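You operate a simulated robot arm through the tools that you are given. There is no shell and no other tool. Be economical: measure what you need, move in short steps, check, and stop when the job is done.

You run a simulated robot arm. Do the job below in one go: nothing can be reset, and whatever is moved stays where it is left.

JOB
Fish both spoons out of the washing-up water and let the water out.
Fine: spoons and plug go on the draining board; fit the strainer and wait till the sink is empty.
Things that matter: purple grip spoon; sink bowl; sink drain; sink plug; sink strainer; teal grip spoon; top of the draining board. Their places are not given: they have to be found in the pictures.

Only the result counts: the job must be done as asked and must still hold three seconds after the hand-in. Knocking over, shifting, dropping, spilling or breaking anything else fails it.

ROBOT AND FRAMES
A 6-joint arm with a two-finger parallel gripper, fixed in place. Base frame: the origin is at the foot of the arm, x ahead of it, y to its left, z up; the work surface is at about z = 0.9. Units: m, rad, N and s.
With the tool pointing down near the work surface it reaches from about 0.24 to 0.64 m from the base axis. Its first joint turns from -1.152 to 1.152 rad. Payload 2.7 kg.
The TCP is the grasp point between the finger pads, 0.023 m short of the fingertips. In the tool frame z runs along the fingers and y along their closing line. Largest opening 0.094 m; finger width 0.038, thickness 0.01; the body of the gripper, 0.054 by 0.096 m, starts 0.039 m behind the TCP.
Orientation is that of the tool frame in the base frame, as a unit quaternion [x, y, z, w]. With the fingers straight down and closing along the base's y, the tool's x points along the base's -x, its y along +y and its z along -z.

CONTROLS
- The arm moves only by the tool arm_command. Its argument "commands" is one flat list of numbers, 7 for each row, row after row: the opening in per cent of the stroke, from 0 (shut) to 100 (fully open), then the shift along the tool's x, y, z in m, then the turn, a rotation vector about the tool's x, y, z in rad. In form: [claw, dx, dy, dz, wx, wy, wz, claw, dx, dy, dz, wx, wy, wz, ...]. A call has 1 to 12 rows; each row is the pose to reach, as a shift and turn from the pose commanded when the call began, along the tool's axes at that moment. Each row takes 0.2 s and may step no farther than 0.05 m and 0.15 rad from the row before; otherwise, or with a gripper value out of range, the whole call is refused. Where a pose cannot be reached the arm comes as near as it can. A force on the tool above 40 N (or 10 N above the force at the start of the call, whichever is more), or a blocked arm, ends the call early, and 0.2 s more pass. The fingers move at their own pace (about 0.045 m/s each) and stop on an object; they squeeze with about 24 N. The grip force told is the motor's: it shows also when the fingers shut on nothing. Time passes only in rows, and 0.2 s behind the last, so rows that repeat a pose let the fingers close. It gives the time, the measured TCP pose, the force on the tool (base axes), the opening and the grip force at its end, in the units of the frame above (readings bear some noise), with the torque about the TCP (base axes, N m) and any sound that the robot's microphone picked up.
- Cameras (640 x 400 px; columns grow to the right, rows downward): "scene" is fixed at [0.0853, -0.4406, 1.4079]; the picture's right is [0.67, -0.75, 0.00], its down [-0.41, -0.37, -0.83] and it looks along [0.62, 0.56, -0.55] (base axes); focal length 287 px, centre (320, 200). "wrist" rides on the gripper at [0.086, 0.016, -0.075] in the tool frame; the picture's right is [-0.18, 0.98, 0.00], its down [-0.58, -0.11, -0.81] and it looks along [-0.79, -0.15, 0.59] (tool axes); focal length 243 px, centre (320, 200).
- grab_frame(camera): a new picture of that camera. It takes no simulated time.
- probe_pixels(camera, pixels): for up to 12 pixels [column, row] of the newest picture of that camera ("zoom" is the newest enlarged one), the place [x, y, z] in the base frame of the surface seen there, good to about 0.002 m. It takes no simulated time.
- zoom(camera, box): a new picture of the part [left, top, right, bottom] of that camera's present view, enlarged. It takes no simulated time.
- sign_off(): hands the job in; it is judged then, once.

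Work in short steps. Measure before you move; look again where a grasp or a placing could have gone wrong, and mend it. You have 80 turns and 54 pictures in all, those below and enlarged ones among them. Open the gripper and draw the arm clear of the work before you hand the job in, unless the task says otherwise; then end with one line.

The tools are called as a command line: name --argument value ..., lists and objects as JSON in quotes. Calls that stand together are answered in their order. arm_command: Moves the arm, as the interface text tells. Its arguments: {"type":"object","properties":{"commands":{"type":"array"}},"required":["commands"]} The other tools are called the same way: grab_frame (camera) takes a picture; probe_pixels (camera, pixels) gives the place of the surface under pixels of a picture; zoom (camera, box) takes an enlarged picture of a part of a camera's view; sign_off () hands the job in.

At the start:

```text
time_s: 0.0
tcp_pos: [0.423, 0.0017, 1.2368]
tcp_rot: [0.0, 1.0, 0.0, 0.001]
contact_force: [0.0, 0.7, 0.0]
torque: [0.03, 0.02, 0.01]
gripper_width: 0.0938
grasp_force: 0.1
```

scene: 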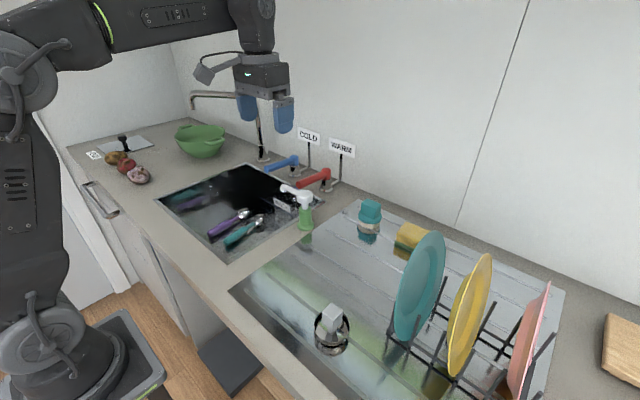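
wrist: 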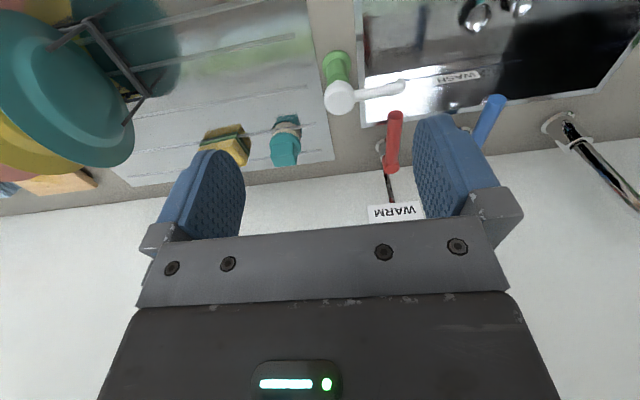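

The scene shows the sink around (240,210), with purple and teal spoons near (235,225), and the strainer probably at (332,325) on the draining board. I zoom on the sink and the board.

zoom --camera "scene" --box '[150, 140, 340, 260]'

zoom --camera "scene" --box '[230, 190, 430, 370]'

probe_pixels --camera "scene" --pixels '[[212, 233], [244, 212], [228, 243], [260, 220], [332, 312], [332, 345], [160, 197], [228, 262], [320, 205], [300, 260], [245, 295], [180, 200]]'

```text
3.33 times, centred on (245, 200) of scene
```

zoom: 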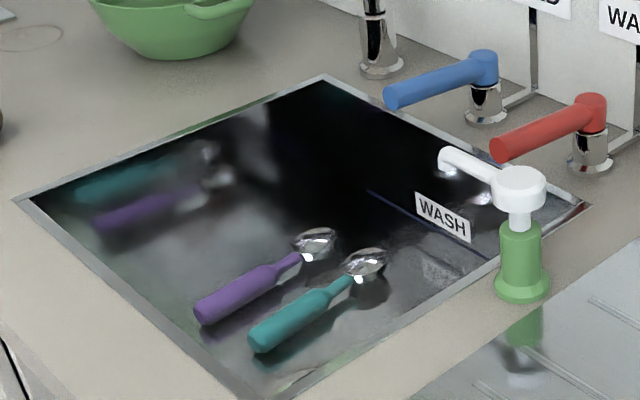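

```text
2.22 times, centred on (330, 280) of scene
```

zoom: 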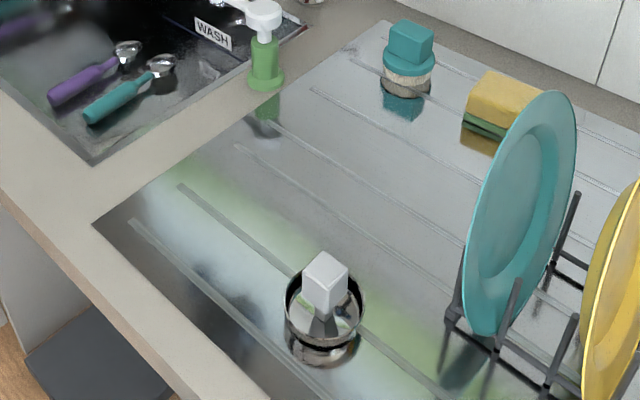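

```text
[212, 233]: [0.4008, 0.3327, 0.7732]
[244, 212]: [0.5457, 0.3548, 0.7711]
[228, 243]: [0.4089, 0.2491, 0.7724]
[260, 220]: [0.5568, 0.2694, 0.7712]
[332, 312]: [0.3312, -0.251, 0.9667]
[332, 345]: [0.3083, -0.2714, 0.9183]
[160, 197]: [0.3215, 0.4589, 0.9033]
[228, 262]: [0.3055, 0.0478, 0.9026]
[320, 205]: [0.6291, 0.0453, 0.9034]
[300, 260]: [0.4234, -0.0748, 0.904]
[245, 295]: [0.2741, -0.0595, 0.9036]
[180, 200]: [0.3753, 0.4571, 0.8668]
```

The spoons lie on the sink floor at z≈0.77, handles along x. The drain and plug are not seen, so I move the wrist camera over the sink and tilt it down.

arm_command --commands '[100, 0.015, 0.045, 0, 0, 0.05, 0, 100, 0.03, 0.09, 0, 0, 0.15, 0, 100, 0.045, 0.13, 0, 0, 0.28, 0, 100, 0.06, 0.17, 0, 0, 0.41, 0, 100, 0.07, 0.21, 0, 0, 0.5, 0, 100, 0.08, 0.25, 0, 0, 0.5, 0, 100, 0.08, 0.25, 0, 0, 0.5, 0]'

grab_frame --camera "wrist"

```text
time_s: 1.6
tcp_pos: [0.3268, 0.246, 1.209]
tcp_rot: [0.001, 0.969, 0.001, -0.246]
contact_force: [0.3, 0.0, 0.4]
torque: [0.0, 0.03, -0.01]
gripper_width: 0.0941
grasp_force: 0.0
out of reach, approached as far as the arm can: row 4, 5, 6, 7
```

```text
49 pictures are left
```

wrist: 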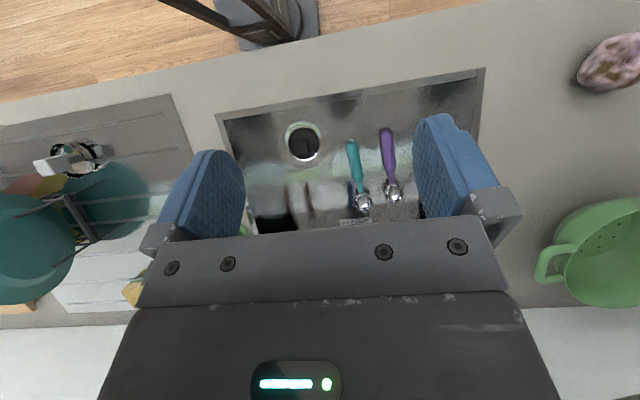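

The plug shows at (303,142) near the board-side, hidden from the scene camera. I zoom there and probe.

zoom --camera "wrist" --box '[230, 80, 430, 220]'

probe_pixels --camera "wrist" --pixels '[[303, 130], [303, 145], [303, 158], [288, 142], [319, 140], [351, 145], [359, 185], [386, 135], [391, 175], [330, 170], [440, 105], [250, 130]]'

```text
2.86 times, centred on (330, 150) of wrist
```

zoom: 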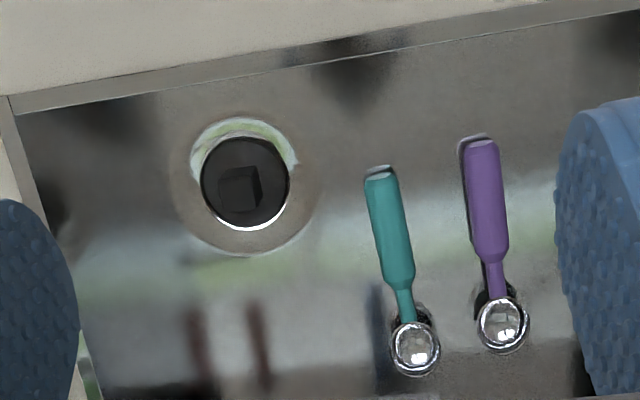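

```text
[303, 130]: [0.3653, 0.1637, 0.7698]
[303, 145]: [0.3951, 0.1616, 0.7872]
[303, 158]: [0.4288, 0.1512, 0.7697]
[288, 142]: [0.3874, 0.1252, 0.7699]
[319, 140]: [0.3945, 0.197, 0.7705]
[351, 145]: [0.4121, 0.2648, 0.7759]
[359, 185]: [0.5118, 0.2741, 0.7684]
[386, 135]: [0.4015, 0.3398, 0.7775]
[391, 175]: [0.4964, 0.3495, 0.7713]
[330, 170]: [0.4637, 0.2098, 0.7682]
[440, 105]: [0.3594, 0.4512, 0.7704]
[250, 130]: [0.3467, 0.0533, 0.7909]
```

I probe the plug's tab and handles in the enlarged picture.

probe_pixels --camera "zoom" --pixels '[[222, 175], [256, 172], [222, 205], [258, 203], [240, 187], [210, 180], [240, 150], [240, 220], [390, 230], [405, 270], [487, 200], [415, 350]]'

probe_pixels --camera "wrist" --pixels '[[40, 168], [65, 160], [75, 145], [150, 110], [100, 180], [350, 150]]'

grab_frame --camera "scene"

```text
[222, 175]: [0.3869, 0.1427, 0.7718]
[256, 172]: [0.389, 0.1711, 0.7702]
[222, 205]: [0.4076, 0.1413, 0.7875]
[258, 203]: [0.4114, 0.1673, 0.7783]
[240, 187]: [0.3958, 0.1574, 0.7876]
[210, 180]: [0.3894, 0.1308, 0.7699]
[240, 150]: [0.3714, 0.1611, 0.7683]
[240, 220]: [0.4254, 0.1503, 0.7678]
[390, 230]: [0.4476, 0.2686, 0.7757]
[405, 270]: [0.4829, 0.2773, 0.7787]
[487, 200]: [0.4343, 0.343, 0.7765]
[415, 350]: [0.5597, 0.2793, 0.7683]
```

```text
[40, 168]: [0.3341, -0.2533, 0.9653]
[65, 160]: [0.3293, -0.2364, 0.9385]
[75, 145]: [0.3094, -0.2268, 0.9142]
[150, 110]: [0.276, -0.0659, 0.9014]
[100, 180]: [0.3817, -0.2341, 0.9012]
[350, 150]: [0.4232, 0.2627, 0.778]
```

```text
47 pictures are left
```

scene: 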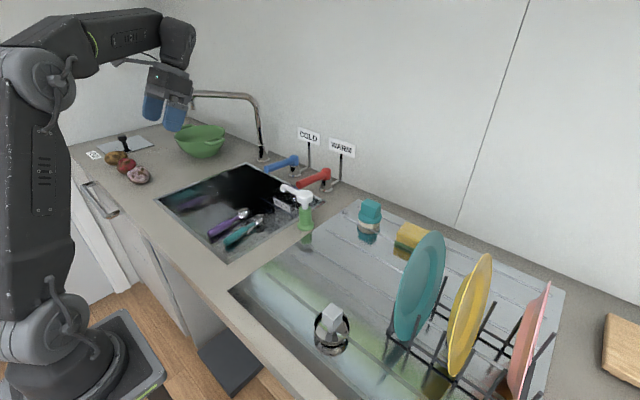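

The reading suggests z≈0.768 may be the water surface, with handle tops and the plug tab (0.398,0.155,0.787) just above it. I straighten the tool first.

arm_command --commands '[100, 0, 0, 0, 0, -0.13, 0, 100, 0, 0, 0, 0, -0.26, 0, 100, 0, 0, 0, 0, -0.39, 0, 100, 0, 0, 0, 0, -0.498, 0, 100, 0, 0, 0, 0, -0.498, 0]'

zoom --camera "scene" --box '[220, 180, 560, 400]'

probe_pixels --camera "scene" --pixels '[[369, 210], [368, 235], [405, 245], [305, 225], [330, 270], [360, 280], [340, 240], [388, 340], [357, 203], [355, 390]]'

```text
time_s: 2.8
tcp_pos: [0.326, 0.2476, 1.2084]
tcp_rot: [0.0, 1.0, 0.0, 0.0]
contact_force: [-0.1, -0.3, 0.5]
torque: [-0.01, -0.01, 0.0]
gripper_width: 0.0938
grasp_force: 0.0
```

```text
1.82 times, centred on (390, 290) of scene
```

zoom: 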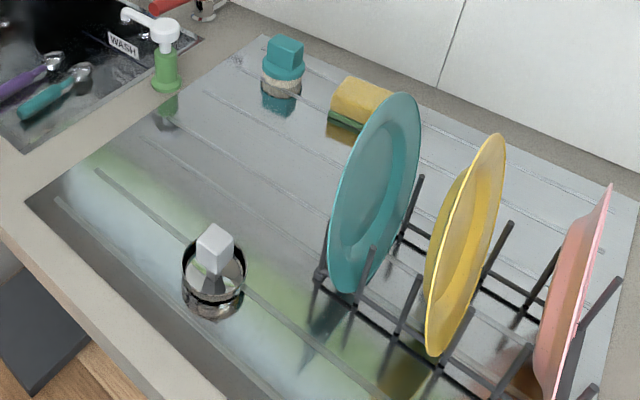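

```text
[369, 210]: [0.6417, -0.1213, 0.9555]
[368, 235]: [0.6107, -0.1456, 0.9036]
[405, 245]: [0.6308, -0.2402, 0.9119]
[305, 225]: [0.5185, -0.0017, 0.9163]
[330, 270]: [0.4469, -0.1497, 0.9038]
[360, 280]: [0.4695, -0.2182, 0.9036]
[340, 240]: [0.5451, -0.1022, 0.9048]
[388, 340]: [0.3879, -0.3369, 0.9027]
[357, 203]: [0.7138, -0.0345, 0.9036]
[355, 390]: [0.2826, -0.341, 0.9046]
```

Next I check where the tap spout is before descending.

grab_frame --camera "scene"

probe_pixels --camera "scene" --pixels '[[193, 94], [193, 105], [225, 95], [250, 100], [260, 140], [264, 158], [290, 190], [275, 162], [305, 182], [286, 187]]'

```text
45 pictures are left
```

scene: 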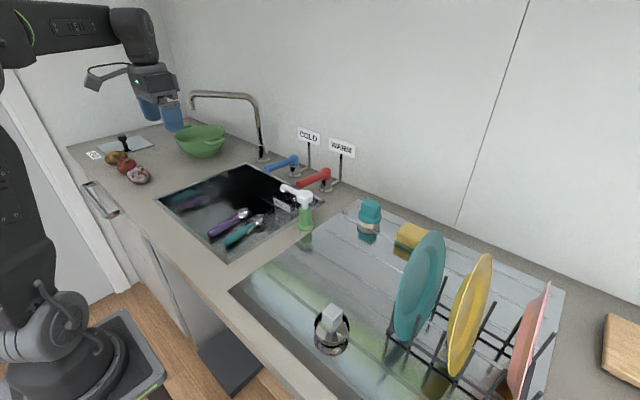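

```text
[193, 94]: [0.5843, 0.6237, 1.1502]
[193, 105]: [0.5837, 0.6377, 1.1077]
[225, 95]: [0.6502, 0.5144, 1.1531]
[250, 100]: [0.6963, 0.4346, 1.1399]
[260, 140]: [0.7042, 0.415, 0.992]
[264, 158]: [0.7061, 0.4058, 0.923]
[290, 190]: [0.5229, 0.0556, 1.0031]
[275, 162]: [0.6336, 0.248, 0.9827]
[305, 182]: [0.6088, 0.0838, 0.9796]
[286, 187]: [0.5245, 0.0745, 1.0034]
```

The taps and dispenser spout (0.524,0.075,1.0) are clear of the teal handle. I move above it with a 60% opening and turn to match its direction.

arm_command --commands '[60, -0.03, 0.01, 0.03, 0, 0, -0.07, 60, -0.065, 0.022, 0.06, 0, 0, -0.14, 60, -0.1, 0.022, 0.09, 0, 0, -0.14, 60, -0.129, 0.022, 0.12, 0, 0, -0.14, 60, -0.129, 0.022, 0.165, 0, 0, -0.14, 60, -0.129, 0.022, 0.21, 0, 0, -0.14, 60, -0.129, 0.022, 0.255, 0, 0, -0.14, 60, -0.129, 0.022, 0.298, 0, 0, -0.14, 60, -0.129, 0.022, 0.298, 0, 0, -0.14]'

grab_frame --camera "wrist"

zoom --camera "scene" --box '[150, 120, 340, 260]'

```text
time_s: 4.8
tcp_pos: [0.4551, 0.2695, 0.91]
tcp_rot: [-0.071, 0.997, 0.0, 0.0]
contact_force: [0.0, 0.4, -0.7]
torque: [0.0, 0.01, -0.04]
gripper_width: 0.0563
grasp_force: 0.1
```

```text
44 pictures are left
```

wrist: 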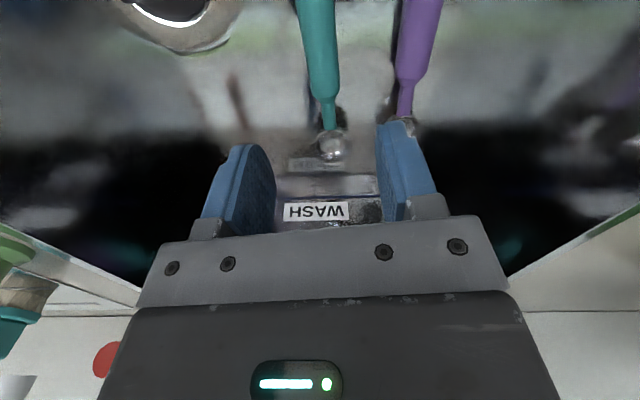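

```text
2.86 times, centred on (245, 190) of scene
```

zoom: 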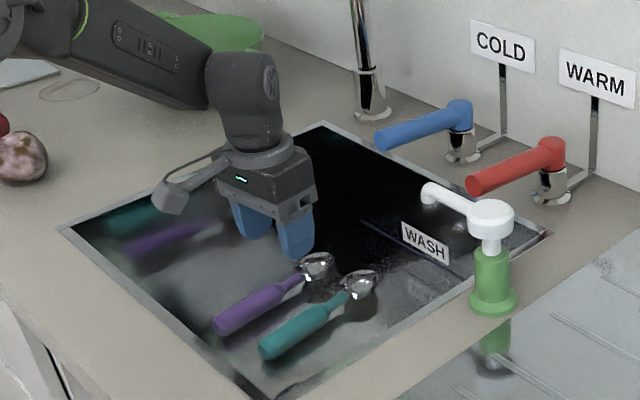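

The wrist view shows the teal handle at (320,50); I probe along it and the nearby floor and ledge.

probe_pixels --camera "wrist" --pixels '[[303, 20], [320, 20], [335, 20], [322, 60], [325, 90], [330, 115], [332, 145], [270, 60], [365, 60], [418, 30], [408, 85], [317, 210]]'

```text
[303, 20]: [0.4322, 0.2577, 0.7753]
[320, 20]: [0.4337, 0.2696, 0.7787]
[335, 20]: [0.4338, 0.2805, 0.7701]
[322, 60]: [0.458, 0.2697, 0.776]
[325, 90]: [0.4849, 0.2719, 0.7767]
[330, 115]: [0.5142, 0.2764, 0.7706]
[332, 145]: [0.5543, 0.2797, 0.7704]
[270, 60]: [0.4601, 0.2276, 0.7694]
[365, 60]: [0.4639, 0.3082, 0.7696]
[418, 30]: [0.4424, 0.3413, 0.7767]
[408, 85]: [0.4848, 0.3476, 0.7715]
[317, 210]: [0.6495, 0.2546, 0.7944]
```

Handle centre y≈0.270 at x=0.455, top z≈0.777. I go down to TCP 0.795 and then creep in small steps to find the floor.

arm_command --commands '[60, 0, 0, 0.045, 0, 0, 0, 60, 0, 0, 0.085, 0, 0, 0, 60, 0, 0, 0.113, 0, 0, 0, 60, 0, 0, 0.113, 0, 0, 0]'

arm_command --commands '[60, 0, 0, 0.004, 0, 0, 0, 60, 0, 0, 0.008, 0, 0, 0, 60, 0, 0, 0.012, 0, 0, 0, 60, 0, 0, 0.015, 0, 0, 0]'

```text
time_s: 5.8
tcp_pos: [0.4542, 0.269, 0.7958]
tcp_rot: [-0.071, 0.997, 0.0, 0.0]
contact_force: [-0.4, 0.4, 0.5]
torque: [0.0, 0.02, 0.02]
gripper_width: 0.0563
grasp_force: 0.1
```

```text
time_s: 6.8
tcp_pos: [0.4548, 0.2697, 0.7814]
tcp_rot: [-0.071, 0.997, 0.0, 0.0]
contact_force: [-0.1, -0.3, -0.7]
torque: [-0.01, 0.03, -0.02]
gripper_width: 0.0567
grasp_force: 0.1
```

Fingertips are at 0.758 with no contact, so 0.768 is indeed the water surface. I continue down to about 0.770 and then close.

arm_command --commands '[60, 0, 0, 0.004, 0, 0, 0, 60, 0, 0, 0.008, 0, 0, 0, 60, 0, 0, 0.012, 0, 0, 0]'

arm_command --commands '[0, 0, 0, 0, 0, 0, 0, 0, 0, 0, 0, 0, 0, 0, 0, 0, 0, 0, 0, 0, 0, 0, 0, 0, 0, 0, 0, 0]'

```text
time_s: 7.6
tcp_pos: [0.4544, 0.2677, 0.7732]
tcp_rot: [-0.07, 0.998, 0.0, -0.001]
contact_force: [-17.6, -9.5, 30.6]
torque: [-0.13, -0.16, -0.08]
gripper_width: 0.0565
grasp_force: 0.0
```

```text
time_s: 8.6
tcp_pos: [0.4576, 0.2683, 0.7734]
tcp_rot: [-0.071, 0.997, 0.001, 0.002]
contact_force: [14.8, -18.3, 31.0]
torque: [-0.84, 0.19, 0.38]
gripper_width: 0.0254
grasp_force: 24.0
```

The tips touched the floor (~0.750) and the fingers closed on a 25 mm handle. I lift slowly.

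arm_command --commands '[0, 0, 0, -0.004, 0, 0, 0, 0, 0, 0, -0.02, 0, 0, 0, 0, 0, 0, -0.05, 0, 0, 0, 0, 0, 0, -0.08, 0, 0, 0, 0, 0, 0, -0.12, 0, 0, 0, 0, 0, 0, -0.16, 0, 0, 0, 0, 0, 0, -0.2, 0, 0, 0, 0, 0, 0, -0.24, 0, 0, 0, 0, 0, 0, -0.28, 0, 0, 0, 0, 0, 0, -0.3, 0, 0, 0]'

grab_frame --camera "scene"

```text
time_s: 10.8
tcp_pos: [0.4547, 0.2696, 1.0713]
tcp_rot: [-0.071, 0.997, 0.0, 0.0]
contact_force: [0.4, 0.0, -0.7]
torque: [-0.01, -0.02, 0.01]
gripper_width: 0.0
grasp_force: 23.8
```

```text
42 pictures are left
```

scene: 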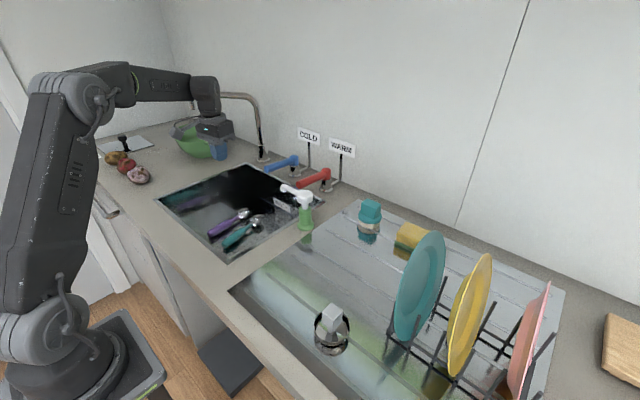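

The teal spoon slipped out (gripper shut on nothing). I look closely at its present position.

zoom --camera "scene" --box '[190, 190, 290, 260]'

grab_frame --camera "wrist"

probe_pixels --camera "zoom" --pixels '[[240, 330], [300, 290], [350, 250], [310, 330], [420, 190], [140, 260], [250, 200], [385, 230], [260, 345], [340, 300]]'

```text
5.71 times, centred on (240, 225) of scene
```

zoom: 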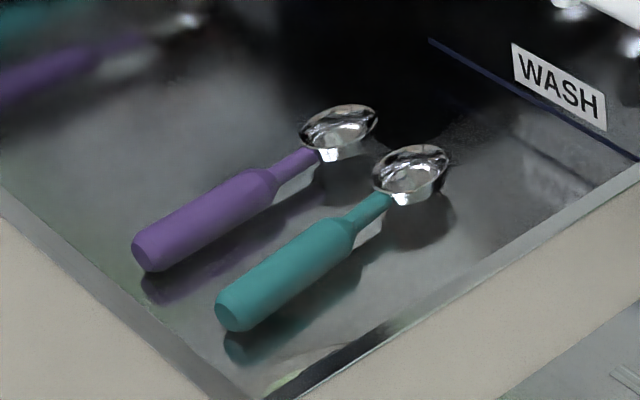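

```text
40 pictures are left
```

wrist: 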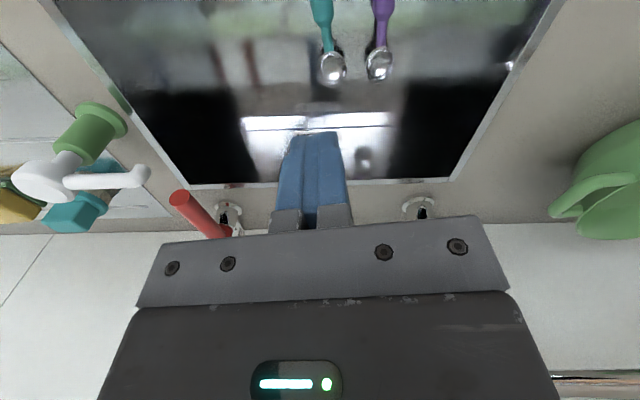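

```text
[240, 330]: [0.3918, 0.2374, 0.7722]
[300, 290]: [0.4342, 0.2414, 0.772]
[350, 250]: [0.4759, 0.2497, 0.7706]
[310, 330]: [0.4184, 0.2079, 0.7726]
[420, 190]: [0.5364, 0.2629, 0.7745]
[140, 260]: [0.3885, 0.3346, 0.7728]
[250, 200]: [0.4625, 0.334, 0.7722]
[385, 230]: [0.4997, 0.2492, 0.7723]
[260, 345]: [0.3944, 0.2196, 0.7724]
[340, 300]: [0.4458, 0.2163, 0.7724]
```

I probe the handles from the wrist view, nearly vertical in y, to settle the true y.

probe_pixels --camera "wrist" --pixels '[[322, 5], [324, 20], [328, 45], [332, 70], [313, 8], [331, 8], [382, 5], [381, 30], [379, 65], [250, 30], [350, 30], [391, 5]]'

zoom --camera "wrist" --box '[260, 0, 440, 110]'

```text
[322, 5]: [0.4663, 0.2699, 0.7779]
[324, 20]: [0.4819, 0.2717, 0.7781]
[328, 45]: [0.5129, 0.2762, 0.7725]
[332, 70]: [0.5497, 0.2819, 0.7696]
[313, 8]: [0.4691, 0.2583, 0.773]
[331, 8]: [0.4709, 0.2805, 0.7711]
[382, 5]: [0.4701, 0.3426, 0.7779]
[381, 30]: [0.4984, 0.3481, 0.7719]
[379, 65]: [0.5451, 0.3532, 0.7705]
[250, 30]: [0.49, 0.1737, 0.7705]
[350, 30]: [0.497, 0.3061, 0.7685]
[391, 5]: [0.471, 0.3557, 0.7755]
```

```text
3.56 times, centred on (350, 55) of wrist
```

zoom: 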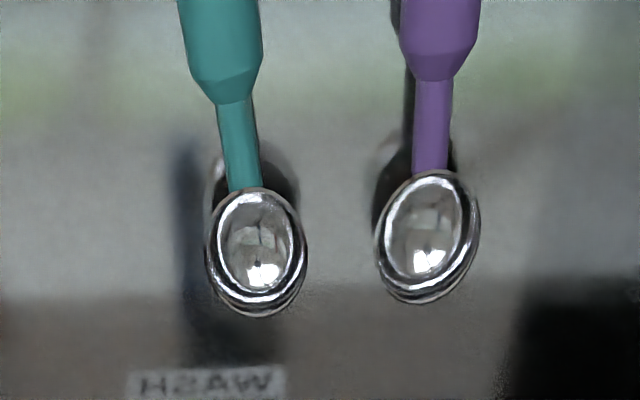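

Wrist probes put the teal handle at y≈0.271 still, floor near 0.750. I retry nearer the spoon's balance (x≈0.468), staying just off the floor, first down to TCP 0.79.

arm_command --commands '[60, -0.0134, 0, 0.03, 0, 0, 0.02, 60, -0.0134, 0, 0.07, 0, 0, 0.02, 60, -0.0134, 0, 0.115, 0, 0, 0.02, 60, -0.0134, 0, 0.16, 0, 0, 0.02, 60, -0.0134, 0, 0.205, 0, 0, 0.02, 60, -0.0134, 0, 0.25, 0, 0, 0.02, 60, -0.0134, 0, 0.275, 0, 0, 0.02, 60, -0.0134, 0, 0.285, 0, 0, 0.02, 60, -0.0134, 0, 0.295, 0, 0, 0.02]'

grab_frame --camera "wrist"

zoom --camera "scene" --box '[180, 150, 300, 260]'

```text
time_s: 12.8
tcp_pos: [0.4674, 0.2709, 0.7747]
tcp_rot: [-0.06, 0.998, 0.0, 0.0]
contact_force: [-0.9, 0.7, 1.0]
torque: [0.02, 0.03, 0.02]
gripper_width: 0.0566
grasp_force: 0.1
```

```text
38 pictures are left
```

wrist: 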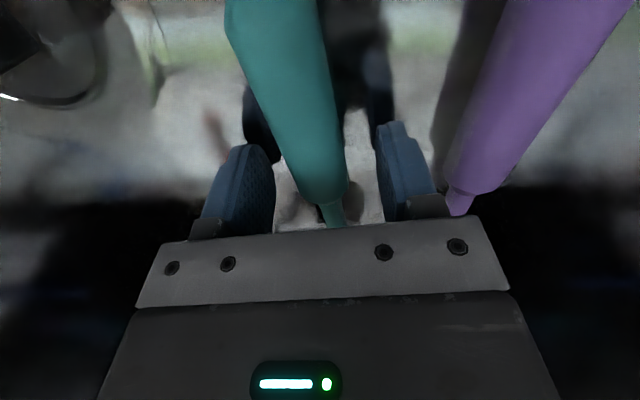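

```text
3.64 times, centred on (240, 205) of scene
```

zoom: 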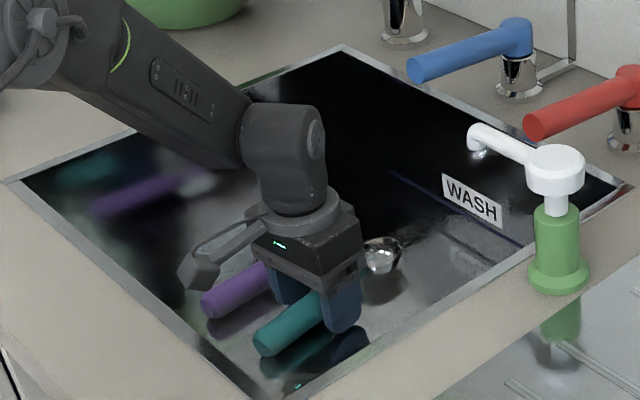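

The handle is between the pads with no contact. I close here and hold.

arm_command --commands '[0, 0, 0, 0, 0, 0, 0, 0, 0, 0, 0, 0, 0, 0, 0, 0, 0, 0, 0, 0, 0, 0, 0, 0, 0, 0, 0, 0]'

arm_command --commands '[0, 0, 0, -0.003, 0, 0, 0, 0, 0, 0, -0.006, 0, 0, 0, 0, 0, 0, -0.01, 0, 0, 0, 0, 0, 0, -0.015, 0, 0, 0]'

grab_frame --camera "wrist"

```text
time_s: 13.8
tcp_pos: [0.4676, 0.2713, 0.7751]
tcp_rot: [-0.06, 0.998, 0.0, -0.001]
contact_force: [0.0, 0.2, -0.2]
torque: [0.02, 0.0, -0.04]
gripper_width: 0.0253
grasp_force: 23.9
```

```text
time_s: 14.8
tcp_pos: [0.4682, 0.2703, 0.7907]
tcp_rot: [-0.061, 0.998, 0.0, 0.0]
contact_force: [-0.1, 0.0, 0.2]
torque: [0.02, -0.02, -0.01]
gripper_width: 0.0257
grasp_force: 23.5
```

```text
36 pictures are left
```

wrist: 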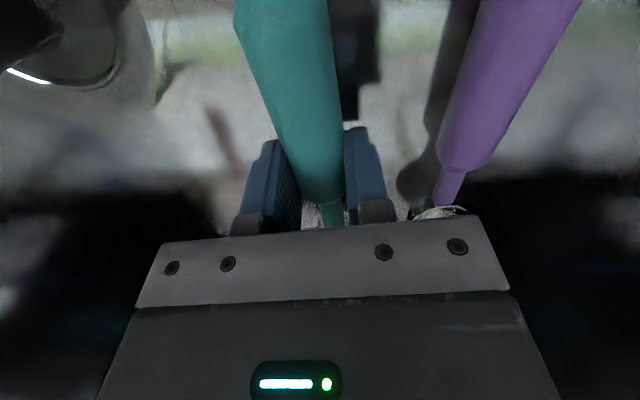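

The grip holds at 25 mm. I continue raising slowly.

arm_command --commands '[0, 0, 0, -0.006, 0, 0, 0, 0, 0, 0, -0.015, 0, 0, 0, 0, 0, 0, -0.025, 0, 0, 0, 0, 0, 0, -0.035, 0, 0, 0, 0, 0, 0, -0.045, 0, 0, 0, 0, 0, 0, -0.055, 0, 0, 0]'

zoom --camera "scene" --box '[180, 150, 300, 260]'

```text
time_s: 16.2
tcp_pos: [0.4674, 0.2718, 0.8449]
tcp_rot: [-0.06, 0.998, 0.0, -0.001]
contact_force: [-0.6, 0.0, -0.1]
torque: [0.02, -0.01, -0.06]
gripper_width: 0.0254
grasp_force: 24.2
```

```text
3.64 times, centred on (240, 205) of scene
```

zoom: 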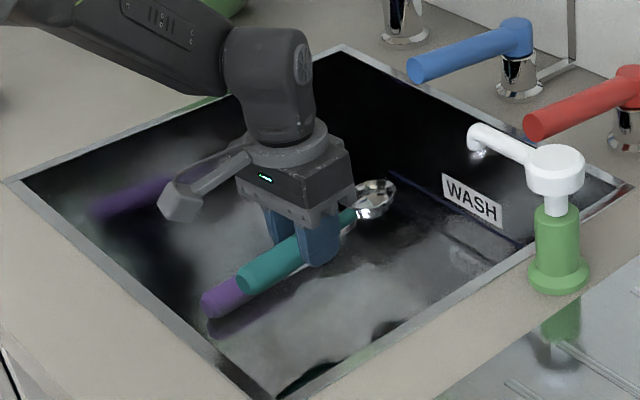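

The teal spoon is lifted cleanly. I raise it to z≈1.1 and then carry it to the board over the dispenser.

arm_command --commands '[0, 0, 0, -0.03, 0, 0, 0, 0, 0, 0, -0.065, 0, 0, 0, 0, 0, 0, -0.1, 0, 0, 0, 0, 0, 0, -0.135, 0, 0, 0, 0, 0, 0, -0.17, 0, 0, 0, 0, 0, 0, -0.205, 0, 0, 0, 0, 0, 0, -0.24, 0, 0, 0, 0, 0, 0, -0.265, 0, 0, 0]'

arm_command --commands '[0, 0.005, -0.03, 0, 0, 0, 0, 0, 0.011, -0.065, 0, 0, 0, 0, 0, 0.017, -0.1, 0, 0, 0, 0, 0, 0.0225, -0.135, 0, 0, 0, 0, 0, 0.0285, -0.17, 0, 0, 0, 0, 0, 0.034, -0.205, 0, 0, 0, 0, 0, 0.04, -0.24, 0, 0, 0, 0, 0, 0.046, -0.275, 0, 0, 0, 0, 0, 0.0515, -0.31, 0, 0, 0, 0, 0, 0.057, -0.34, 0, 0, 0, 0, 0, 0.0615, -0.367, 0, 0, 0, 0, 0, 0.0615, -0.367, 0, 0, 0, 0]'

grab_frame --camera "scene"

```text
time_s: 18.0
tcp_pos: [0.4687, 0.2705, 1.1115]
tcp_rot: [-0.06, 0.998, -0.001, -0.001]
contact_force: [0.5, 0.0, -0.2]
torque: [0.01, 0.03, -0.02]
gripper_width: 0.0257
grasp_force: 23.9
```

```text
time_s: 20.6
tcp_pos: [0.4505, -0.1025, 1.1098]
tcp_rot: [-0.06, 0.998, -0.001, -0.001]
contact_force: [-0.7, 0.3, -0.8]
torque: [-0.02, -0.02, 0.0]
gripper_width: 0.0255
grasp_force: 23.6
```

```text
34 pictures are left
```

scene: 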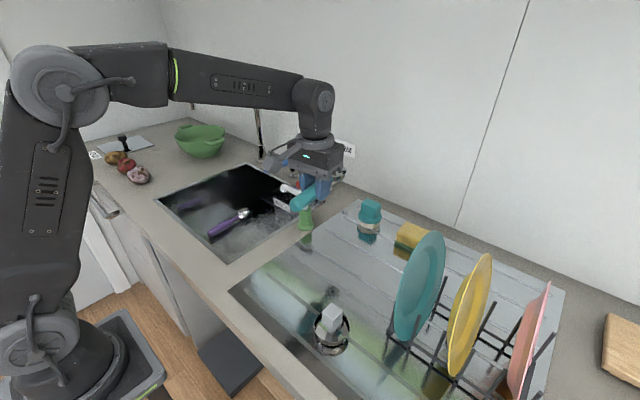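

Held well. I lower toward the board, slowing near z≈0.935.

arm_command --commands '[0, 0, 0, 0.04, 0, 0, 0, 0, 0, 0, 0.08, 0, 0, 0, 0, 0, 0, 0.12, 0, 0, 0, 0, 0, 0, 0.15, 0, 0, 0, 0, 0, 0, 0.165, 0, 0, 0, 0, 0, 0, 0.172, 0, 0, 0, 0, 0, 0, 0.176, 0, 0, 0, 0, 0, 0, 0.178, 0, 0, 0]'

zoom --camera "scene" --box '[220, 170, 420, 300]'

```text
time_s: 22.4
tcp_pos: [0.4511, -0.1012, 0.9329]
tcp_rot: [-0.06, 0.998, 0.001, -0.001]
contact_force: [-0.2, -1.0, -0.4]
torque: [0.01, -0.02, -0.01]
gripper_width: 0.0252
grasp_force: 24.0
```

```text
3.08 times, centred on (320, 235) of scene
```

zoom: 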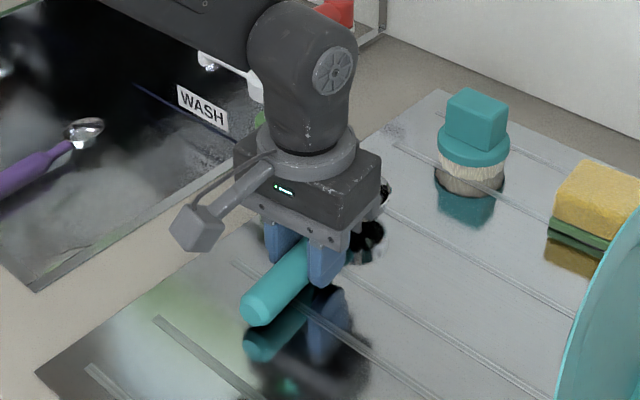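

Still a small gap. I lower in 2 mm steps until contact shows.

arm_command --commands '[0, 0, 0, 0.002, 0, 0, 0, 0, 0, 0, 0.004, 0, 0, 0]'

arm_command --commands '[0, 0, 0, 0.002, 0, 0, 0]'

```text
time_s: 23.0
tcp_pos: [0.4529, -0.1008, 0.9293]
tcp_rot: [-0.06, 0.998, 0.0, -0.001]
contact_force: [0.1, 0.2, -0.5]
torque: [-0.01, 0.05, 0.02]
gripper_width: 0.0254
grasp_force: 23.6
```

```text
time_s: 23.4
tcp_pos: [0.4517, -0.1011, 0.928]
tcp_rot: [-0.06, 0.998, -0.001, 0.0]
contact_force: [-1.2, 1.7, 8.8]
torque: [0.03, 0.3, -0.05]
gripper_width: 0.0256
grasp_force: 23.9
```

Contact (8.8 N). I open partly and rise straight up.

arm_command --commands '[32, 0, 0, -0.001, 0, 0, 0, 45, 0, 0, -0.001, 0, 0, 0, 55, 0, 0, -0.001, 0, 0, 0, 60, 0, 0, -0.001, 0, 0, 0, 60, 0, 0, -0.02, 0, 0, 0, 60, 0, 0, -0.06, 0, 0, 0, 60, 0, 0, -0.1, 0, 0, 0, 60, 0, 0, -0.145, 0, 0, 0, 60, 0, 0, -0.182, 0, 0, 0]'

grab_frame --camera "scene"

```text
time_s: 25.4
tcp_pos: [0.4495, -0.1014, 1.1077]
tcp_rot: [-0.06, 0.998, 0.0, 0.0]
contact_force: [-0.1, -0.2, -0.2]
torque: [-0.03, 0.01, -0.02]
gripper_width: 0.0564
grasp_force: 0.0
```

```text
32 pictures are left
```

scene: 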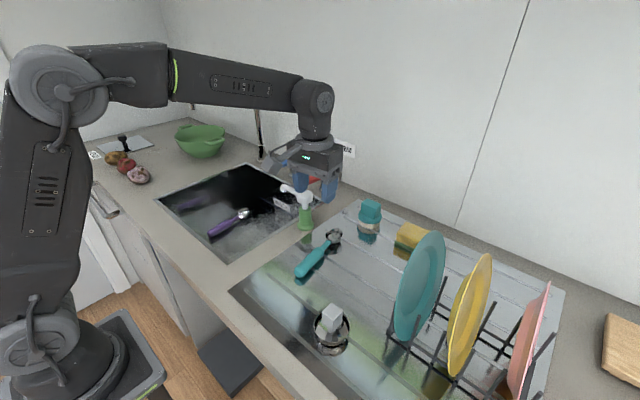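

The teal spoon lies on the board. Now I go to the purple one at about (0.466,0.345).

arm_command --commands '[60, -0.0065, 0.042, 0, 0, 0, 0, 60, -0.0135, 0.084, 0, 0, 0, 0, 60, -0.02, 0.126, 0, 0, 0, 0, 60, -0.027, 0.168, 0, 0, 0, 0, 60, -0.0335, 0.21, 0, 0, 0, 0, 60, -0.04, 0.252, 0, 0, 0, 0, 60, -0.047, 0.294, 0, 0, 0, 0, 60, -0.0535, 0.336, 0, 0, 0, 0, 60, -0.06, 0.378, 0, 0, 0, 0, 60, -0.0665, 0.42, 0, 0, 0, 0, 60, -0.07, 0.4413, 0, 0, 0, 0, 60, -0.07, 0.4413, 0.02, 0, 0, 0]'

arm_command --commands '[60, 0, 0, 0.045, 0, 0, 0, 60, 0, 0, 0.09, 0, 0, 0, 60, 0, 0, 0.135, 0, 0, 0, 60, 0, 0, 0.18, 0, 0, 0, 60, 0, 0, 0.2, 0, 0, 0, 60, 0, 0, 0.2, 0, 0, 0]'

grab_frame --camera "wrist"

probe_pixels --camera "wrist" --pixels '[[320, 20], [322, 60], [325, 90], [315, 10], [330, 120]]'

```text
time_s: 28.0
tcp_pos: [0.4674, 0.3462, 1.0894]
tcp_rot: [-0.06, 0.998, 0.0, -0.001]
contact_force: [0.5, -0.4, 0.3]
torque: [-0.04, -0.01, -0.01]
gripper_width: 0.0568
grasp_force: 0.1
```

```text
time_s: 29.4
tcp_pos: [0.4682, 0.3453, 0.8888]
tcp_rot: [-0.06, 0.998, 0.0, 0.0]
contact_force: [0.4, 0.8, -0.1]
torque: [-0.04, 0.02, 0.04]
gripper_width: 0.0562
grasp_force: 0.0
```

```text
31 pictures are left
```

wrist: 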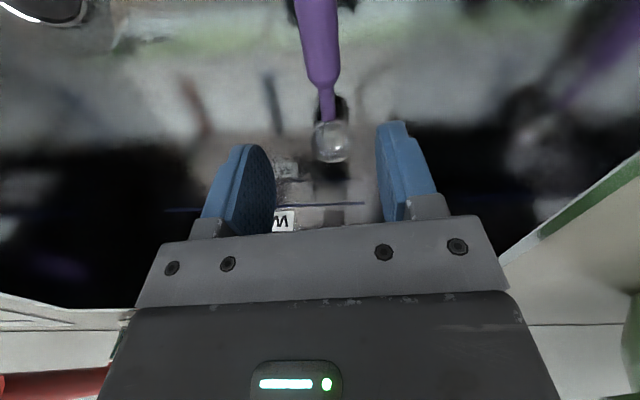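

```text
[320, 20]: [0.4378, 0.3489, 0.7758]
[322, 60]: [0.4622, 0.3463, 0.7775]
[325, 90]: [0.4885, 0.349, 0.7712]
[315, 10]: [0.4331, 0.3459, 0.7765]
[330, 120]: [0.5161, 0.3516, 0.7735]
```

The purple handle is centred (y≈0.346). I descend to TCP 0.775, close, and lift slowly.

arm_command --commands '[60, 0, 0, 0.04, 0, 0, 0, 60, 0, 0, 0.08, 0, 0, 0, 60, 0, 0, 0.1, 0, 0, 0, 60, 0, 0, 0.107, 0, 0, 0, 60, 0, 0, 0.1125, 0, 0, 0, 60, 0, 0, 0.1125, 0, 0, 0]'

arm_command --commands '[0, 0, 0, 0, 0, 0, 0, 0, 0, 0, 0, 0, 0, 0, 0, 0, 0, 0, 0, 0, 0, 0, 0, 0, 0, 0, 0, 0]'

arm_command --commands '[0, 0, 0, -0.003, 0, 0, 0, 0, 0, 0, -0.008, 0, 0, 0, 0, 0, 0, -0.015, 0, 0, 0, 0, 0, 0, -0.025, 0, 0, 0, 0, 0, 0, -0.035, 0, 0, 0, 0, 0, 0, -0.045, 0, 0, 0, 0, 0, 0, -0.055, 0, 0, 0]'

zoom --camera "scene" --box '[180, 150, 300, 260]'

```text
time_s: 30.8
tcp_pos: [0.4674, 0.3464, 0.7761]
tcp_rot: [-0.06, 0.998, 0.0, -0.001]
contact_force: [0.4, -0.3, 0.3]
torque: [0.05, -0.01, -0.02]
gripper_width: 0.0563
grasp_force: 0.0
```

```text
time_s: 31.8
tcp_pos: [0.4671, 0.3455, 0.7765]
tcp_rot: [-0.06, 0.998, 0.0, 0.0]
contact_force: [0.2, 0.3, 0.5]
torque: [0.02, -0.04, -0.06]
gripper_width: 0.0253
grasp_force: 23.7
```

```text
time_s: 33.4
tcp_pos: [0.467, 0.3451, 0.8312]
tcp_rot: [-0.061, 0.998, 0.0, -0.001]
contact_force: [0.4, -0.4, 0.4]
torque: [0.01, -0.02, 0.01]
gripper_width: 0.0252
grasp_force: 23.7
```

```text
3.64 times, centred on (240, 205) of scene
```

zoom: 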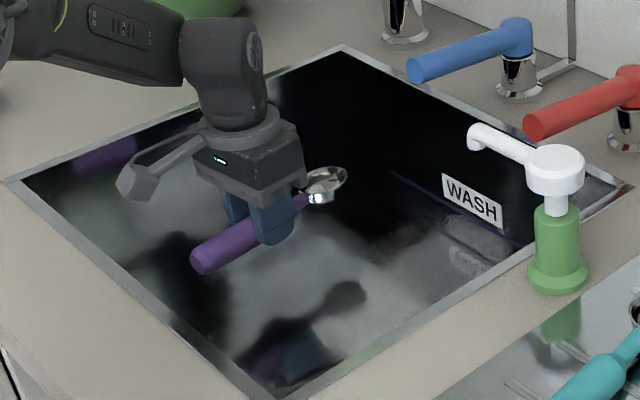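

Purple spoon held. I raise and carry it to (0.455,-0.175), next to the teal one.

arm_command --commands '[0, 0, 0, -0.03, 0, 0, 0, 0, 0, 0, -0.065, 0, 0, 0, 0, 0, 0, -0.1, 0, 0, 0, 0, 0, 0, -0.135, 0, 0, 0, 0, 0, 0, -0.17, 0, 0, 0, 0, 0, 0, -0.205, 0, 0, 0, 0, 0, 0, -0.24, 0, 0, 0, 0, 0, 0, -0.279, 0, 0, 0]'

arm_command --commands '[0, 0.0062, -0.043, 0, 0, 0, 0, 0, 0.0124, -0.086, 0, 0, 0, 0, 0, 0.0186, -0.129, 0, 0, 0, 0, 0, 0.0248, -0.172, 0, 0, 0, 0, 0, 0.031, -0.215, 0, 0, 0, 0, 0, 0.0372, -0.258, 0, 0, 0, 0, 0, 0.0434, -0.301, 0, 0, 0, 0, 0, 0.0496, -0.344, 0, 0, 0, 0, 0, 0.0558, -0.387, 0, 0, 0, 0, 0, 0.062, -0.43, 0, 0, 0, 0, 0, 0.0682, -0.473, 0, 0, 0, 0, 0, 0.0743, -0.515, 0, 0, 0, 0]'

arm_command --commands '[0, 0, 0, 0.04, 0, 0, 0, 0, 0, 0, 0.08, 0, 0, 0, 0, 0, 0, 0.12, 0, 0, 0, 0, 0, 0, 0.15, 0, 0, 0, 0, 0, 0, 0.165, 0, 0, 0, 0, 0, 0, 0.172, 0, 0, 0, 0, 0, 0, 0.176, 0, 0, 0]'

```text
time_s: 35.2
tcp_pos: [0.4684, 0.3442, 1.1109]
tcp_rot: [-0.061, 0.998, 0.0, -0.001]
contact_force: [0.3, 0.0, -0.2]
torque: [0.02, 0.01, 0.03]
gripper_width: 0.0253
grasp_force: 23.8
```

```text
time_s: 37.8
tcp_pos: [0.457, -0.1739, 1.1083]
tcp_rot: [-0.061, 0.998, 0.0, -0.001]
contact_force: [-0.1, 0.2, -0.7]
torque: [0.0, 0.0, 0.0]
gripper_width: 0.0253
grasp_force: 24.0
```

```text
time_s: 39.4
tcp_pos: [0.4554, -0.174, 0.9335]
tcp_rot: [-0.06, 0.998, 0.0, 0.0]
contact_force: [0.1, -0.3, -0.5]
torque: [0.01, -0.01, 0.0]
gripper_width: 0.0252
grasp_force: 23.7
```

The spoon is a few mm above the board. I lower to the touch.

arm_command --commands '[0, 0, 0, 0.002, 0, 0, 0, 0, 0, 0, 0.004, 0, 0, 0]'

arm_command --commands '[0, 0, 0, 0.002, 0, 0, 0]'

```text
time_s: 40.0
tcp_pos: [0.4561, -0.1749, 0.9293]
tcp_rot: [-0.061, 0.998, -0.001, 0.0]
contact_force: [0.4, 0.1, 0.1]
torque: [0.02, 0.0, 0.02]
gripper_width: 0.0254
grasp_force: 23.3
```

```text
time_s: 40.4
tcp_pos: [0.4563, -0.1744, 0.9273]
tcp_rot: [-0.061, 0.998, -0.001, 0.0]
contact_force: [1.0, -0.1, -0.6]
torque: [-0.02, 0.0, -0.02]
gripper_width: 0.0256
grasp_force: 24.1
```

arm_command --commands '[0, 0, 0, 0.0015, 0, 0, 0]'

```text
time_s: 40.8
tcp_pos: [0.4554, -0.1743, 0.9269]
tcp_rot: [-0.061, 0.998, 0.0, 0.0]
contact_force: [-2.3, 1.1, 12.3]
torque: [0.0, 0.52, -0.06]
gripper_width: 0.0255
grasp_force: 23.7
```

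Contact at 12 N. I release and rise.

arm_command --commands '[32, 0, 0, -0.001, 0, 0, 0, 45, 0, 0, -0.001, 0, 0, 0, 55, 0, 0, -0.001, 0, 0, 0, 58, 0, 0, -0.001, 0, 0, 0, 58, 0, 0, -0.02, 0, 0, 0, 58, 0, 0, -0.06, 0, 0, 0, 58, 0, 0, -0.1, 0, 0, 0, 58, 0, 0, -0.145, 0, 0, 0, 58, 0, 0, -0.183, 0, 0, 0]'

grab_frame --camera "scene"

zoom --camera "scene" --box '[230, 220, 400, 370]'

probe_pixels --camera "zoom" --pixels '[[305, 235], [275, 300], [340, 290], [310, 340], [308, 270], [320, 215], [345, 245], [270, 270]]'

```text
time_s: 42.8
tcp_pos: [0.4556, -0.1753, 1.1103]
tcp_rot: [-0.06, 0.998, 0.0, -0.001]
contact_force: [0.1, 0.1, 0.2]
torque: [0.01, -0.06, 0.0]
gripper_width: 0.0546
grasp_force: 0.0
```

```text
29 pictures are left
```

scene: 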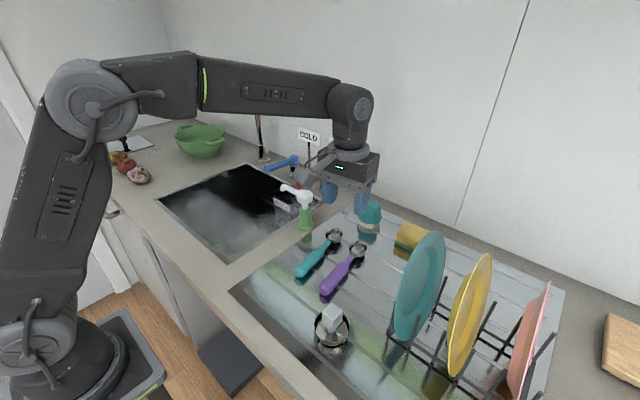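

```text
2.67 times, centred on (315, 295) of scene
```

zoom: 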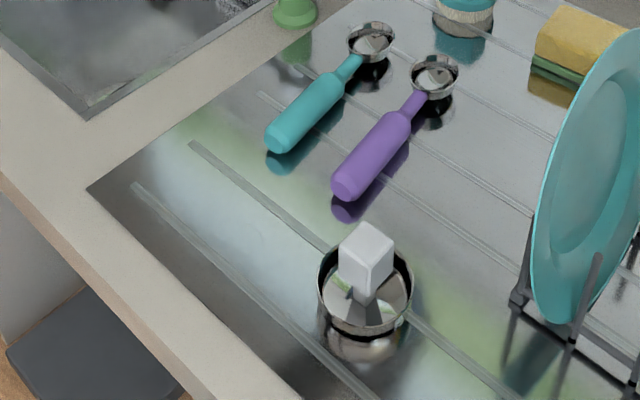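

```text
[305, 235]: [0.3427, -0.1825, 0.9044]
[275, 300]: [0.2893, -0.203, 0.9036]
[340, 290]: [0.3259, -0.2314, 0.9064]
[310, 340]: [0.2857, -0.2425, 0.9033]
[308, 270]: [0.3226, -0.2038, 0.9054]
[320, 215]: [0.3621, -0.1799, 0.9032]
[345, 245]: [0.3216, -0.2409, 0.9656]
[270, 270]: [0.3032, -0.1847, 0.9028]
```

Both spoons are on the board. Next I go above the plug with the yaw squared up and look down at it.

arm_command --commands '[60, 0.002, 0.0405, 0, 0, 0, 0.06, 60, 0.004, 0.081, 0, 0, 0, 0.12, 60, 0.006, 0.1215, 0, 0, 0, 0.12, 60, 0.008, 0.162, 0, 0, 0, 0.12, 60, 0.0105, 0.2025, 0, 0, 0, 0.12, 60, 0.0125, 0.243, 0, 0, 0, 0.12, 60, 0.0145, 0.2835, 0, 0, 0, 0.12, 60, 0.0168, 0.3245, 0, 0, 0, 0.12, 60, 0.0168, 0.3245, 0.045, 0, 0, 0.12, 60, 0.0168, 0.3245, 0.09, 0, 0, 0.12, 60, 0.0168, 0.3245, 0.135, 0, 0, 0.12, 60, 0.0168, 0.3245, 0.16, 0, 0, 0.12]'

grab_frame --camera "wrist"

zoom --camera "wrist" --box '[240, 0, 420, 110]'

```text
time_s: 45.4
tcp_pos: [0.4004, 0.1454, 0.9495]
tcp_rot: [0.0, 1.0, 0.001, 0.0]
contact_force: [0.1, 0.1, 0.9]
torque: [-0.01, 0.03, 0.01]
gripper_width: 0.0564
grasp_force: 0.1
```

```text
27 pictures are left
```

wrist: 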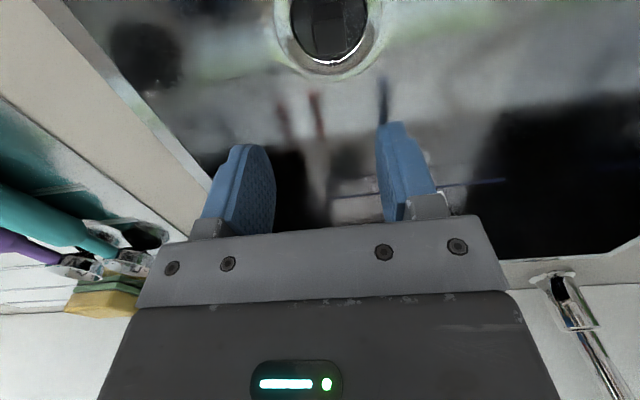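

```text
3.56 times, centred on (330, 55) of wrist
```

zoom: 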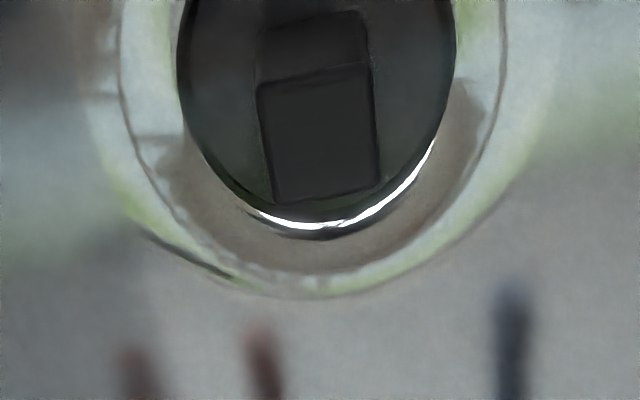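

The cube tab's top face is at zoom (258-380, 68-202). I probe its corners, disc edges and rim.

probe_pixels --camera "zoom" --pixels '[[265, 92], [365, 78], [373, 178], [280, 195], [318, 135], [310, 40], [310, 15], [185, 100], [445, 80], [320, 222], [430, 150], [560, 200]]'

```text
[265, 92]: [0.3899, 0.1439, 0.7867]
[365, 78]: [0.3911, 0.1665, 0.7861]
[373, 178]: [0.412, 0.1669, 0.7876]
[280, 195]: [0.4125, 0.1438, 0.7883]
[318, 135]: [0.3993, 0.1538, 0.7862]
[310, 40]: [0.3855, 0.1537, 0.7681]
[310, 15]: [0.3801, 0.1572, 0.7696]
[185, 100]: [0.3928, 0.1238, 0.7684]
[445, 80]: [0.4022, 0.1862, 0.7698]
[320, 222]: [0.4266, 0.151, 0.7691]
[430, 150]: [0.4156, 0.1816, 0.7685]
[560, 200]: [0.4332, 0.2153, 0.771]
```

Tab centre is (0.401,0.1553), 25 mm wide, top z 0.787. I descend to TCP 0.780 and close on it.

arm_command --commands '[60, -0.0007, 0.0099, 0.04, 0, 0, 0, 60, -0.0007, 0.0099, 0.08, 0, 0, 0, 60, -0.0007, 0.0099, 0.12, 0, 0, 0, 60, -0.0007, 0.0099, 0.15, 0, 0, 0, 60, -0.0007, 0.0099, 0.16, 0, 0, 0, 60, -0.0007, 0.0099, 0.167, 0, 0, 0, 60, -0.0007, 0.0099, 0.1695, 0, 0, 0, 60, -0.0007, 0.0099, 0.1695, 0, 0, 0]'

arm_command --commands '[0, 0, 0, 0, 0, 0, 0, 0, 0, 0, 0, 0, 0, 0, 0, 0, 0, 0, 0, 0, 0, 0, 0, 0, 0, 0, 0, 0]'

arm_command --commands '[0, 0, 0, -0.003, 0, 0, 0, 0, 0, 0, -0.008, 0, 0, 0, 0, 0, 0, -0.014, 0, 0, 0, 0, 0, 0, -0.022, 0, 0, 0, 0, 0, 0, -0.032, 0, 0, 0, 0, 0, 0, -0.045, 0, 0, 0, 0, 0, 0, -0.06, 0, 0, 0]'

grab_frame --camera "wrist"

```text
time_s: 46.2
tcp_pos: [0.4006, 0.1548, 0.837]
tcp_rot: [-0.001, 1.0, -0.001, -0.004]
contact_force: [-3.6, -2.0, 10.0]
torque: [0.26, 0.77, 0.27]
gripper_width: 0.0562
grasp_force: 0.1
stopped in row 4: the force on the tool passed its limit at 95 N (the readings are from after the stop); the commanded pose is now the measured one
```

```text
time_s: 47.2
tcp_pos: [0.4012, 0.1556, 0.8374]
tcp_rot: [0.0, 1.0, -0.002, -0.004]
contact_force: [-7.4, -4.2, 26.3]
torque: [0.49, 2.03, 0.42]
gripper_width: 0.0
grasp_force: 23.9
```

```text
time_s: 48.8
tcp_pos: [0.402, 0.1557, 0.8966]
tcp_rot: [0.0, 1.0, -0.001, -0.003]
contact_force: [0.1, -0.3, -0.1]
torque: [0.01, -0.02, 0.03]
gripper_width: 0.0
grasp_force: 24.3
```

```text
25 pictures are left
```

wrist: 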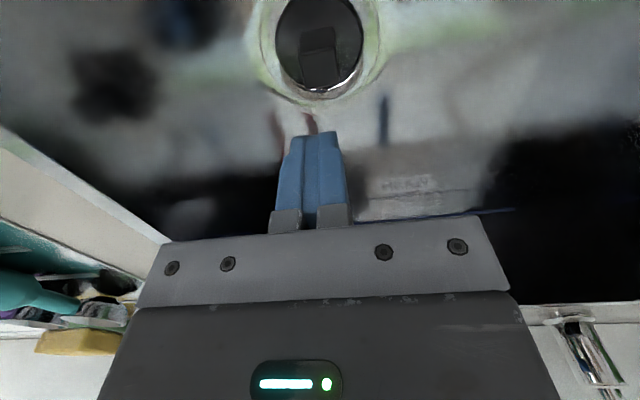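

The stop at z=0.837 with its y-torque shows the wrist camera touched the front rim (x≈0.32). The plug is undisturbed; I rise a bit and yaw 90° so the camera lies along +y inside the sink.

arm_command --commands '[60, 0, 0, -0.03, 0, 0, 0.1, 60, 0, 0, -0.06, 0, 0, 0.24, 60, 0, 0, -0.06, 0, 0, 0.385, 60, 0, 0, -0.06, 0, 0, 0.53, 60, 0, 0, -0.06, 0, 0, 0.675, 60, 0, 0, -0.06, 0, 0, 0.82, 60, 0, 0, -0.06, 0, 0, 0.965, 60, 0, 0, -0.06, 0, 0, 1.11, 60, 0, 0, -0.06, 0, 0, 1.255, 60, 0, 0, -0.06, 0, 0, 1.4, 60, 0, 0, -0.06, 0, 0, 1.5, 60, 0, 0, -0.06, 0, 0, 1.571]'

grab_frame --camera "wrist"

grab_frame --camera "scene"

```text
time_s: 51.4
tcp_pos: [0.4013, 0.1556, 0.9565]
tcp_rot: [0.708, 0.707, -0.003, -0.002]
contact_force: [0.0, 1.0, -1.1]
torque: [0.01, -0.01, -0.02]
gripper_width: 0.0561
grasp_force: 0.1
```

```text
24 pictures are left
```

wrist: 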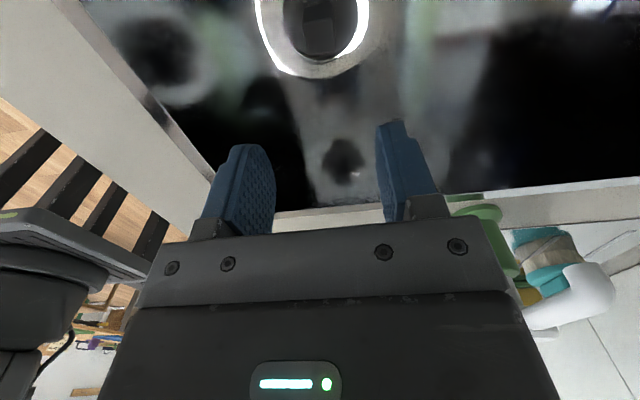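

```text
23 pictures are left
```

scene: 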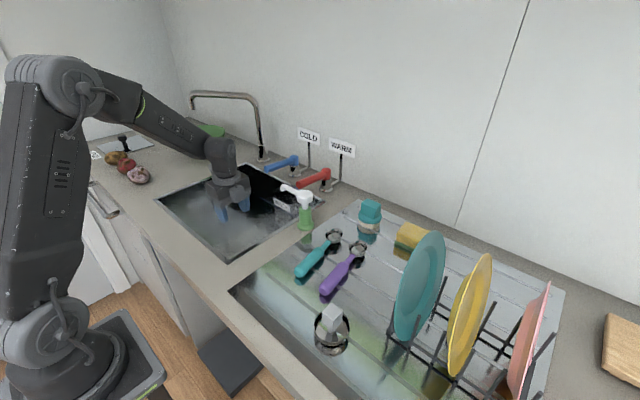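

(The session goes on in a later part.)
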